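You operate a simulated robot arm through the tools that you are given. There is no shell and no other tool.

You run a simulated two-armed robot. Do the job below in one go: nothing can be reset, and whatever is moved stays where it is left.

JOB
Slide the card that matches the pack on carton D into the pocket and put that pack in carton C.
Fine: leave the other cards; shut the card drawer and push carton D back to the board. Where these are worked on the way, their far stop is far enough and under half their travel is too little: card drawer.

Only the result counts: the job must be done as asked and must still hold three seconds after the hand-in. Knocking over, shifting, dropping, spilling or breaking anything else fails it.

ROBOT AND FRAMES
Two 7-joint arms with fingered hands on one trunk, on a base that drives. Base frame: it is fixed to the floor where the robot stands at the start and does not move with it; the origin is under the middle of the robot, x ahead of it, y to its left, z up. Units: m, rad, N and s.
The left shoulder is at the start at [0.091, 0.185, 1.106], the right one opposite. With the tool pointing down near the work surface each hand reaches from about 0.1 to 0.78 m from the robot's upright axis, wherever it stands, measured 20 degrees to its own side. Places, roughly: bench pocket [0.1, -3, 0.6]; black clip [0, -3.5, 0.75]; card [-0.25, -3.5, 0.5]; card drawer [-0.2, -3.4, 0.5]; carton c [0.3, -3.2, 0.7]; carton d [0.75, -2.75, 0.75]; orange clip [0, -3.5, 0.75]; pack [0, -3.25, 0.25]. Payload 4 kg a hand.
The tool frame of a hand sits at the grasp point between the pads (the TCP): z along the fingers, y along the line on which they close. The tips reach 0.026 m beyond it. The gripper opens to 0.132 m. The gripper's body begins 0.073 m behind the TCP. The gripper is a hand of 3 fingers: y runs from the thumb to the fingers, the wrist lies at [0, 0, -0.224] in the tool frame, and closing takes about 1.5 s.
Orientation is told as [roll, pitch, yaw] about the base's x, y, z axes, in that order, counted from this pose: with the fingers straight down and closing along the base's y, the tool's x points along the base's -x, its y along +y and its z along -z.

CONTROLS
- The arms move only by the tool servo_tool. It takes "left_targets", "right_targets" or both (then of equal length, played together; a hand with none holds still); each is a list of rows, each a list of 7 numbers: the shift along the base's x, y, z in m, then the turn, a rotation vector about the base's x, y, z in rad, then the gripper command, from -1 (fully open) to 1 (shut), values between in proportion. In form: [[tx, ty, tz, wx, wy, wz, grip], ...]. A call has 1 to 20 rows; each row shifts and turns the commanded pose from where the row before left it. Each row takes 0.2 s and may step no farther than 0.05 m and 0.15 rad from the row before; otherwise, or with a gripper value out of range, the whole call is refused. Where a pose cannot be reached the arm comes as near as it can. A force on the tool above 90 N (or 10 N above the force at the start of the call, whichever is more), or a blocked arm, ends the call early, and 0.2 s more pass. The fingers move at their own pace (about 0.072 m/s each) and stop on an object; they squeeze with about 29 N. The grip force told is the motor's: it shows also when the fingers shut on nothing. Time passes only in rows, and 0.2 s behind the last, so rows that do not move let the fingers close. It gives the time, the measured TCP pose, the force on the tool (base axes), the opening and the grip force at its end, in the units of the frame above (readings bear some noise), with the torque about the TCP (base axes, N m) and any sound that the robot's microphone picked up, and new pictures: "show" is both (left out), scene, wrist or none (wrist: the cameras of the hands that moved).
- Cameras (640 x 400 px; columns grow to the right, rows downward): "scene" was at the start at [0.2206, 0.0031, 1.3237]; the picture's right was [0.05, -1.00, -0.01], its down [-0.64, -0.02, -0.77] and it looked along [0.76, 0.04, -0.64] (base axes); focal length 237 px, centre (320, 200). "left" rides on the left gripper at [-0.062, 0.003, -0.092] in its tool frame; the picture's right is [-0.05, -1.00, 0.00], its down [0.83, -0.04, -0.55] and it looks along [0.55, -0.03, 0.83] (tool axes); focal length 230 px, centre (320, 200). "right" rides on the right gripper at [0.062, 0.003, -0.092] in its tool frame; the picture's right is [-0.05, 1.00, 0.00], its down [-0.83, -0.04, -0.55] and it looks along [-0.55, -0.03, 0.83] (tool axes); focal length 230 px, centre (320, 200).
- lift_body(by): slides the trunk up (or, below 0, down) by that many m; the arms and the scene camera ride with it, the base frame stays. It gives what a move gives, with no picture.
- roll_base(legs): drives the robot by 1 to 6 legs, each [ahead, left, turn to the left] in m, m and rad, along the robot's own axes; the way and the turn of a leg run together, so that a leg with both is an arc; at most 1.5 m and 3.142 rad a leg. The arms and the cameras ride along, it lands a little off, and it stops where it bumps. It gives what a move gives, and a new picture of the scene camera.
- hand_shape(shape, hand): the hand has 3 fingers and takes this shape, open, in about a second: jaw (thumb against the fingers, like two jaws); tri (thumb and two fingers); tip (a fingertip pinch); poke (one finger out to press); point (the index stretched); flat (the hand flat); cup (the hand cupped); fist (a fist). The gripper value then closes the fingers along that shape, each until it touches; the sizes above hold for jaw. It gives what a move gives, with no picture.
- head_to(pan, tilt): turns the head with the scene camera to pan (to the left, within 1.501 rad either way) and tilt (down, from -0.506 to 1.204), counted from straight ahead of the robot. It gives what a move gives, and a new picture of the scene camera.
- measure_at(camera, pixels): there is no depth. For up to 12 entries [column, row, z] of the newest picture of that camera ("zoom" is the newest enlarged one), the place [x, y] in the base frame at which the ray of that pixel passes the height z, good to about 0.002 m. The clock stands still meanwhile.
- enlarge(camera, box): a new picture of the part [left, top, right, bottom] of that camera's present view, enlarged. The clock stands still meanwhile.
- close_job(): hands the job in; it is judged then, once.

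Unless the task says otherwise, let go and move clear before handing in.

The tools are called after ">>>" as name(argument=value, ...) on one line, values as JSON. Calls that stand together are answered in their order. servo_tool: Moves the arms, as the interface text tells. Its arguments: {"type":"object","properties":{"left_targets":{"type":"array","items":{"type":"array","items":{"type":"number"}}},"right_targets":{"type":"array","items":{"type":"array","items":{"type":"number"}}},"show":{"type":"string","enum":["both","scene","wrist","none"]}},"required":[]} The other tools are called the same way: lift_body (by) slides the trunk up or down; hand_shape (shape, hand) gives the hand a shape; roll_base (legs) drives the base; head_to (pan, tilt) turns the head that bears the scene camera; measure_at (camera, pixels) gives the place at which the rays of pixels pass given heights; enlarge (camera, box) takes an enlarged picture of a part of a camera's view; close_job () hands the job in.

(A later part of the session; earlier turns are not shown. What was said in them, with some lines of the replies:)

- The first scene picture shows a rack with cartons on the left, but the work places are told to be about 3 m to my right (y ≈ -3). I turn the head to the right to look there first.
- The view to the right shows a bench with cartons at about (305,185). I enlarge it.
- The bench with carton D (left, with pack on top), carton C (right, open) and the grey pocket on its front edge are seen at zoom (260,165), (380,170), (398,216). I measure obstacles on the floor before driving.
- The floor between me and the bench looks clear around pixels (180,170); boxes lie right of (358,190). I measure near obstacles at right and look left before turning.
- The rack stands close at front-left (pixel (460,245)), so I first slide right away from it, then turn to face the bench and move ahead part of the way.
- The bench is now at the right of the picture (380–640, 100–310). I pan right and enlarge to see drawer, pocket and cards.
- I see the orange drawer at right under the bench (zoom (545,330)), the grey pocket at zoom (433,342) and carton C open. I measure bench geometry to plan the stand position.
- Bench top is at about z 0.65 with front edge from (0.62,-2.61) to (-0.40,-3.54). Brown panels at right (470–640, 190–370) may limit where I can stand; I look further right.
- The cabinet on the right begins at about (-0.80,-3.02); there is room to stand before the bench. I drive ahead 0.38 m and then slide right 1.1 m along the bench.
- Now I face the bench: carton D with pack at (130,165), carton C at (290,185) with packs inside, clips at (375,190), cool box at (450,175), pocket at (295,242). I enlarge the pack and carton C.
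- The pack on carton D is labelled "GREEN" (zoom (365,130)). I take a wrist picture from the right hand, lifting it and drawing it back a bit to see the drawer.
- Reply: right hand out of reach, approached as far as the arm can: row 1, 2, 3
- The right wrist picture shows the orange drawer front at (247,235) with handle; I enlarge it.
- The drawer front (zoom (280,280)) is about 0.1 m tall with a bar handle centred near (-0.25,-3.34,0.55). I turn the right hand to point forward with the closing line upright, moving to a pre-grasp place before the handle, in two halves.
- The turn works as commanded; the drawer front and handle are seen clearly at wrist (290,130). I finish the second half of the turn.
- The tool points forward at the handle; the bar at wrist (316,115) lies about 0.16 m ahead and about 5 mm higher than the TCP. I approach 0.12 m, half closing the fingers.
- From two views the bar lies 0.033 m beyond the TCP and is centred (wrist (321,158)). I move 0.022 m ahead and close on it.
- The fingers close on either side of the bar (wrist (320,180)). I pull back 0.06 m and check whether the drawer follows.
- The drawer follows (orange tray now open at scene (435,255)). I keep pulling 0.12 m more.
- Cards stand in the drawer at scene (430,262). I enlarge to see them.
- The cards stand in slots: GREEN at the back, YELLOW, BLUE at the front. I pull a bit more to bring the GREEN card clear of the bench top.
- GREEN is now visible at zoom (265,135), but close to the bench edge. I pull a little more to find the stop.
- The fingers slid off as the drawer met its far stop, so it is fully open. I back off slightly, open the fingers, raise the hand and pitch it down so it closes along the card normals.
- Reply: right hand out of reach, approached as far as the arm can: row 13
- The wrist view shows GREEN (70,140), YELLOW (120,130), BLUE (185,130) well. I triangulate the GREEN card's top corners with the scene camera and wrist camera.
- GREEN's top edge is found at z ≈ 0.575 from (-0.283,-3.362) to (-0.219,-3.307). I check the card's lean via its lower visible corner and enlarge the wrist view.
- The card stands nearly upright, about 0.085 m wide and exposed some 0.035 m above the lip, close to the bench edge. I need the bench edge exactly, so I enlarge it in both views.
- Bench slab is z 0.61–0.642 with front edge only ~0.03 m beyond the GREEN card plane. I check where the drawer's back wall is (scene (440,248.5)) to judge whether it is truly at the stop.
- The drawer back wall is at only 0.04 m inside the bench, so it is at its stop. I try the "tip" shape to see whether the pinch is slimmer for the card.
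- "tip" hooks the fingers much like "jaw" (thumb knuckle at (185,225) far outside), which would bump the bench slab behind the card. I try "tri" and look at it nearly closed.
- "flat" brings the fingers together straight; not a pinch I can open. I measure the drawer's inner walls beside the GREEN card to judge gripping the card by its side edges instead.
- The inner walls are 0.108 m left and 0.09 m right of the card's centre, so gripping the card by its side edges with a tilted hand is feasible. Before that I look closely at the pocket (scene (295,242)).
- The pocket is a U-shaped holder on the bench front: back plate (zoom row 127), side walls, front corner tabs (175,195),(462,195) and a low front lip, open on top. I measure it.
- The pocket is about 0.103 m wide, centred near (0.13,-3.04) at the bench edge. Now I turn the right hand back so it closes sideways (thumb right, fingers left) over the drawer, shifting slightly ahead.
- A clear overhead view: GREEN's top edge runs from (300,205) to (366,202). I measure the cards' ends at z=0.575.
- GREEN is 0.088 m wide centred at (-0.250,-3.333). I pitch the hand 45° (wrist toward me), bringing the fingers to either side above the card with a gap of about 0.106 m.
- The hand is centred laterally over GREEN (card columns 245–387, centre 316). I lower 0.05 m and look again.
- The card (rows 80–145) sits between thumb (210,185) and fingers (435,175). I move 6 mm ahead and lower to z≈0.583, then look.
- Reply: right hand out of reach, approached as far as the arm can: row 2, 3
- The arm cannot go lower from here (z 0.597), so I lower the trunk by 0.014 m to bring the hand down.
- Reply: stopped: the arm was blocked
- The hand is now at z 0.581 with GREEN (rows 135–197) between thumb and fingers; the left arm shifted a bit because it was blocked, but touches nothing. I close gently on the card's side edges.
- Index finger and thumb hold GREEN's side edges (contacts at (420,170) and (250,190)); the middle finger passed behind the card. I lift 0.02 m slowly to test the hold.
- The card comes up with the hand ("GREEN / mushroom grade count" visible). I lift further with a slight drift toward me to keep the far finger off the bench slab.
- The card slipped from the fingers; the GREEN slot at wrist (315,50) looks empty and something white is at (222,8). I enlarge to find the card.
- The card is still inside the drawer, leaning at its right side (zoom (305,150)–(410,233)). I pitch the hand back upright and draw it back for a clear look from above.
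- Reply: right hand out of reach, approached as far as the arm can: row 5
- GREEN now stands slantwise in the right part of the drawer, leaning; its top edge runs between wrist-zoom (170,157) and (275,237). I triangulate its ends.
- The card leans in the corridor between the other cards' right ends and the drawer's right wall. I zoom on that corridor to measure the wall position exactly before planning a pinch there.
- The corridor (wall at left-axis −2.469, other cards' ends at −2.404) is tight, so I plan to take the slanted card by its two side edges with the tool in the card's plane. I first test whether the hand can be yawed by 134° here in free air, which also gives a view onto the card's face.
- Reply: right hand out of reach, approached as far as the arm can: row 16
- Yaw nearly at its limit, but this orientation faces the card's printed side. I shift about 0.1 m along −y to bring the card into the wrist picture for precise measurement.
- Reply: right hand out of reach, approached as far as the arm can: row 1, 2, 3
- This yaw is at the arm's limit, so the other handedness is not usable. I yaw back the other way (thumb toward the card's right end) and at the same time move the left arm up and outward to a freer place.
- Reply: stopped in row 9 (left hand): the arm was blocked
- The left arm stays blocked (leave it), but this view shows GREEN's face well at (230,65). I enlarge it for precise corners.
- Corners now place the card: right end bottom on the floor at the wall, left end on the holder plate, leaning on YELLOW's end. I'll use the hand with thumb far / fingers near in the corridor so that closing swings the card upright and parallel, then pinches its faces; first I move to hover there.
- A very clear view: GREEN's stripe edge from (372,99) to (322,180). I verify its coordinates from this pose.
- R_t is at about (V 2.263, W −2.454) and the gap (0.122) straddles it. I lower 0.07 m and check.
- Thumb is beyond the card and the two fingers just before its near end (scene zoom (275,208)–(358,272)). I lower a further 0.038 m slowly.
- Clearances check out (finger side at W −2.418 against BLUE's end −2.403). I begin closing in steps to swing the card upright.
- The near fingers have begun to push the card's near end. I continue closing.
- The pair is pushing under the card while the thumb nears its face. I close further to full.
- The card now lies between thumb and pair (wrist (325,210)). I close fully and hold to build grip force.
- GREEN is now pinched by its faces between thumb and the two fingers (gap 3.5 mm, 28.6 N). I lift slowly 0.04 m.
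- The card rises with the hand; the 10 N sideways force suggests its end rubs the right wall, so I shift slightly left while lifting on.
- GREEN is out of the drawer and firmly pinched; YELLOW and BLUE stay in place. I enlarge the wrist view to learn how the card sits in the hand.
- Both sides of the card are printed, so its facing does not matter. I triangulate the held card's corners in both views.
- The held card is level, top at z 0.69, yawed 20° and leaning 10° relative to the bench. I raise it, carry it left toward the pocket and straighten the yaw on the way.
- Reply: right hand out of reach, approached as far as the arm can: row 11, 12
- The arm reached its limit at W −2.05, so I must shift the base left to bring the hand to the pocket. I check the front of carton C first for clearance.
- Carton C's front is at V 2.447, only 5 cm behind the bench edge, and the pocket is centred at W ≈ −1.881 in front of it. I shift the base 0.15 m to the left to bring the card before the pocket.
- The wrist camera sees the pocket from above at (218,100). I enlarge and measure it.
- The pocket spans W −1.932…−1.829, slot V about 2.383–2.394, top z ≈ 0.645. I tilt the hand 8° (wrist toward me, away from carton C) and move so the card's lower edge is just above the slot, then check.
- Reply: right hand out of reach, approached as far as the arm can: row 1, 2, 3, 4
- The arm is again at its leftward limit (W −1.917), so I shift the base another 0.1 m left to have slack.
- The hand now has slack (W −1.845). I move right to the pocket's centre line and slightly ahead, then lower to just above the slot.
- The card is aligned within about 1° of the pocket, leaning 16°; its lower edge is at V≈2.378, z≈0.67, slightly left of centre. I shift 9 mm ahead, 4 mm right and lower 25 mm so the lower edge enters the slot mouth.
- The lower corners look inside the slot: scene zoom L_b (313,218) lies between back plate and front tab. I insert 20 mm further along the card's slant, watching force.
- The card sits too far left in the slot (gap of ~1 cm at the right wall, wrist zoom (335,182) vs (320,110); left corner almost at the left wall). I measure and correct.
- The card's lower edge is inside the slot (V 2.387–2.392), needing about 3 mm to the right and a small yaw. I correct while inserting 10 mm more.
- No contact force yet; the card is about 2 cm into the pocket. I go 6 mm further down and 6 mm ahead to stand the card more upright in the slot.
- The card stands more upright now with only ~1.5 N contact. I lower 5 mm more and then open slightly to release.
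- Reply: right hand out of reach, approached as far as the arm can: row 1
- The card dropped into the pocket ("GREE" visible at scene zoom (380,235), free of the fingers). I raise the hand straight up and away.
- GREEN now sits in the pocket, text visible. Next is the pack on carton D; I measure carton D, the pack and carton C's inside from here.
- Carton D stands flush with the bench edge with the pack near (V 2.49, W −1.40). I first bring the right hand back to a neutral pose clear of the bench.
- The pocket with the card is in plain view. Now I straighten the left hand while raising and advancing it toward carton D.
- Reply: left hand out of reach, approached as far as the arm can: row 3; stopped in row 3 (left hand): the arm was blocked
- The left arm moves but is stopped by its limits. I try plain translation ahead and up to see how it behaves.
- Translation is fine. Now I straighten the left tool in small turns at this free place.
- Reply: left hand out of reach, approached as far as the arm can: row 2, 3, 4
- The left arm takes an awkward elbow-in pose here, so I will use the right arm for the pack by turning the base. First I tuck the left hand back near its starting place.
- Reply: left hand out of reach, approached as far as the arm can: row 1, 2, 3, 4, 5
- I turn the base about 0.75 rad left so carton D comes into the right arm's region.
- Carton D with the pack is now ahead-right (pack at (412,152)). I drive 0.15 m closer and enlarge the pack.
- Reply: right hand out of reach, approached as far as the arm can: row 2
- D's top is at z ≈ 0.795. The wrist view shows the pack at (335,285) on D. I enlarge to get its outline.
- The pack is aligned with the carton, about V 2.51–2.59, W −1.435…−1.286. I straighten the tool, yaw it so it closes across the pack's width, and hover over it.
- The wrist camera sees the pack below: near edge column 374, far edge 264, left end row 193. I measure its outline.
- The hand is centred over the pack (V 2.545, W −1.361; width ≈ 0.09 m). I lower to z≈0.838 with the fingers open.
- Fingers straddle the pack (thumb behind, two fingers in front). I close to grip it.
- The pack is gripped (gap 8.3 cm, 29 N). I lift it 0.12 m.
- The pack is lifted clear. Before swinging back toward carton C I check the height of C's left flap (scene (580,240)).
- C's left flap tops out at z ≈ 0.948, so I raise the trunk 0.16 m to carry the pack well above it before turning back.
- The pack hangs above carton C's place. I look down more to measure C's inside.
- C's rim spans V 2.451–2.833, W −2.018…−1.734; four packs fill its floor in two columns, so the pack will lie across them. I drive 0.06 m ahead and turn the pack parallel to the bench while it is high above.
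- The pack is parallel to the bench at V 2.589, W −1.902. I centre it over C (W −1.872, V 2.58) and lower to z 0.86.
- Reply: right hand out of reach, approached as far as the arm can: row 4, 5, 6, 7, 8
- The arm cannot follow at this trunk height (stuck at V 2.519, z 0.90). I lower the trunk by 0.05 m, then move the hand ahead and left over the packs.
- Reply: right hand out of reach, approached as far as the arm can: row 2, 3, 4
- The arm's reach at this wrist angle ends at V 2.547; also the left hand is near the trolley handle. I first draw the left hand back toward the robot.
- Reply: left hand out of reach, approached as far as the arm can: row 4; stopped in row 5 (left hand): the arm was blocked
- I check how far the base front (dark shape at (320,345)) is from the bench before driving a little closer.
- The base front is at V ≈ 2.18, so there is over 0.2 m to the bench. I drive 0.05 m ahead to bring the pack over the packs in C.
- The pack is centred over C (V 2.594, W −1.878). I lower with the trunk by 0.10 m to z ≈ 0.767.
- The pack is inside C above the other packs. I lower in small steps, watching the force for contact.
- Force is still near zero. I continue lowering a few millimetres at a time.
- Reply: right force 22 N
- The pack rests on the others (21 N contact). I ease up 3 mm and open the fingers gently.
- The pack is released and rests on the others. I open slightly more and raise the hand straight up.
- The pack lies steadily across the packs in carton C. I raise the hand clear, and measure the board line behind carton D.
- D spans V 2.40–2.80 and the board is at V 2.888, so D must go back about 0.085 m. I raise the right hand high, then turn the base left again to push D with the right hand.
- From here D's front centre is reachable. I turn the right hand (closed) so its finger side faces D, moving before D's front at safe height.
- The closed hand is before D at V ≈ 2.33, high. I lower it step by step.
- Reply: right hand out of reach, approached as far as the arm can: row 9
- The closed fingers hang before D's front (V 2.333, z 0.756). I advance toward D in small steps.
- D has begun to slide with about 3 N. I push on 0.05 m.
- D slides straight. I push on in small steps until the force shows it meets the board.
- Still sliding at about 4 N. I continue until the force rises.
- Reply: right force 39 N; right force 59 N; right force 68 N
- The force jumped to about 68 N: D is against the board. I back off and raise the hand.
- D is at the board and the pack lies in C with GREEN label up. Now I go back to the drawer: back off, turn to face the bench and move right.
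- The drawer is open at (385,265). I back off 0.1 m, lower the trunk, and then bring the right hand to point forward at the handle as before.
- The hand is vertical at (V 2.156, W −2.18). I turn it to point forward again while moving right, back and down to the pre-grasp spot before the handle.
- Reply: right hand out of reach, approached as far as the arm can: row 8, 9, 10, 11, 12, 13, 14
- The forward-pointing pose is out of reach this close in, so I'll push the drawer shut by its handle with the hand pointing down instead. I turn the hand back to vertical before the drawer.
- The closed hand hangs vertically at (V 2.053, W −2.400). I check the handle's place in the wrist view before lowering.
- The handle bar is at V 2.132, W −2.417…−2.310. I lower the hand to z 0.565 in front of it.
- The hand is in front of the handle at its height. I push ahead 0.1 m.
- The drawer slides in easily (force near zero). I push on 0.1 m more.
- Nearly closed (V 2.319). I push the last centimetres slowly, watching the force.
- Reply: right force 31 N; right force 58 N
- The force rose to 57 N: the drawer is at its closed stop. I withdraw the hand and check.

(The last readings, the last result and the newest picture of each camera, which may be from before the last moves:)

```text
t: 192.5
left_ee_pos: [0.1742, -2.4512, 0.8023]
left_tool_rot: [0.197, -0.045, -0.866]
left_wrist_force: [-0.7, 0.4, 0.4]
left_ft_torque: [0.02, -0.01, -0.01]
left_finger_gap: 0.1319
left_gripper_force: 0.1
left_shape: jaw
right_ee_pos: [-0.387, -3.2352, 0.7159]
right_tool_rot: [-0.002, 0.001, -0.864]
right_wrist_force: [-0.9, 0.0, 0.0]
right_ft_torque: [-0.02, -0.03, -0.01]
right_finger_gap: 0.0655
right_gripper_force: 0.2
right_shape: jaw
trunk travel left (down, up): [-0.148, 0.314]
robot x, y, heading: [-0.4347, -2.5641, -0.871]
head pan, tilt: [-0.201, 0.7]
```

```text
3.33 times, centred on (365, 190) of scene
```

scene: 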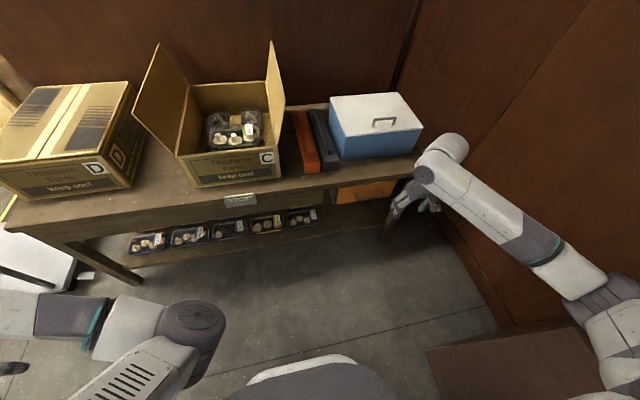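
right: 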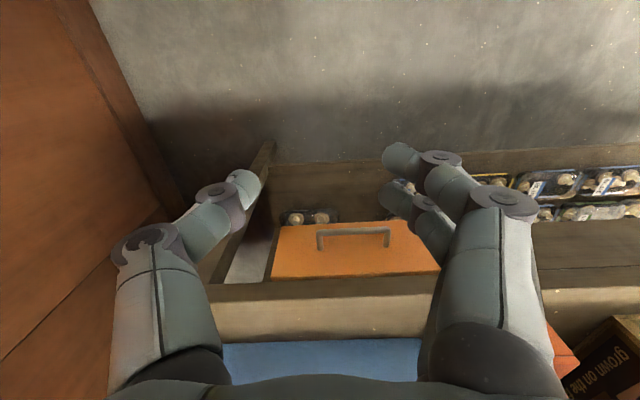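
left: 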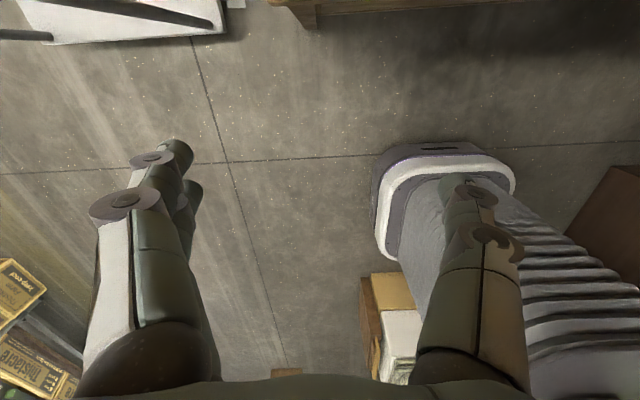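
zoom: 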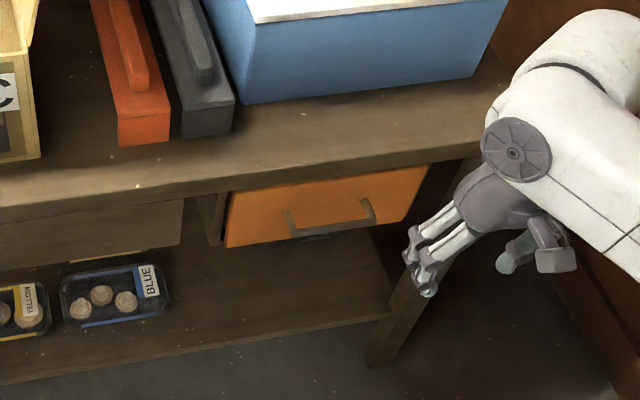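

The drawer is shut. I check the card in the pocket and the pack in carton C once more.

>>> enlarge(camera="scene", box=[210, 180, 270, 220])

>>> measure_at(camera="zoom", pixels=[[320, 200, 0.64]])

>>> enlarge(camera="scene", box=[130, 30, 300, 200])

```text
10.00 times, centred on (240, 200) of scene
```

zoom: 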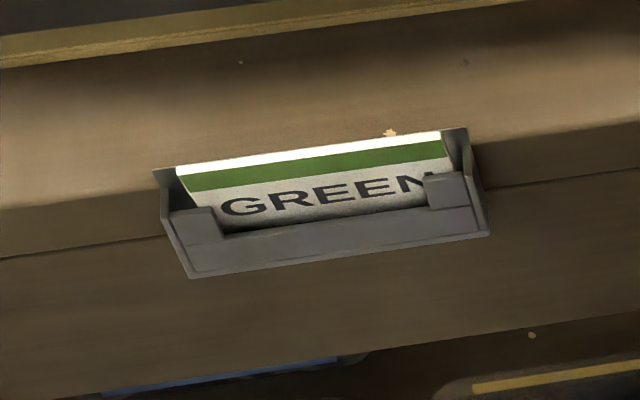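

```text
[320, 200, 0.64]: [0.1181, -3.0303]
```

```text
2.35 times, centred on (215, 115) of scene
```

zoom: 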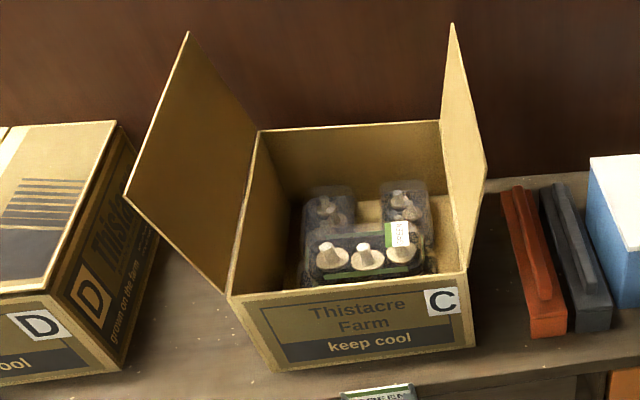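

GREEN is seated in the pocket with its text showing, the pack lies in carton C, D is at the board, the drawer is shut with the other cards inside, and both hands are clear. I hand the job in.

>>> close_job()

```text
The job is handed in.
```

I've handed the job in:

- **Card:** The pack on carton D was labelled GREEN. The GREEN card is in the pocket with its text facing out.
- **Pack:** It is inside carton C, lying level across the four packs already there, because the carton floor had no free space.
- **Card drawer:** It is pushed fully shut. YELLOW and BLUE were still upright in their slots the last time I could see inside, just before it closed.
- **Carton D:** I slid it straight back until it met the board. It was empty on top by then.

**Slip:** On the first try the GREEN card slipped from the fingers and fell inside the drawer. I picked it up again from there; the other two cards did not move.

I saw nothing else knocked over or shifted, and both hands were clear of the bench at hand-in. The hand-in returned no verdict, so I can't tell you how it was judged.
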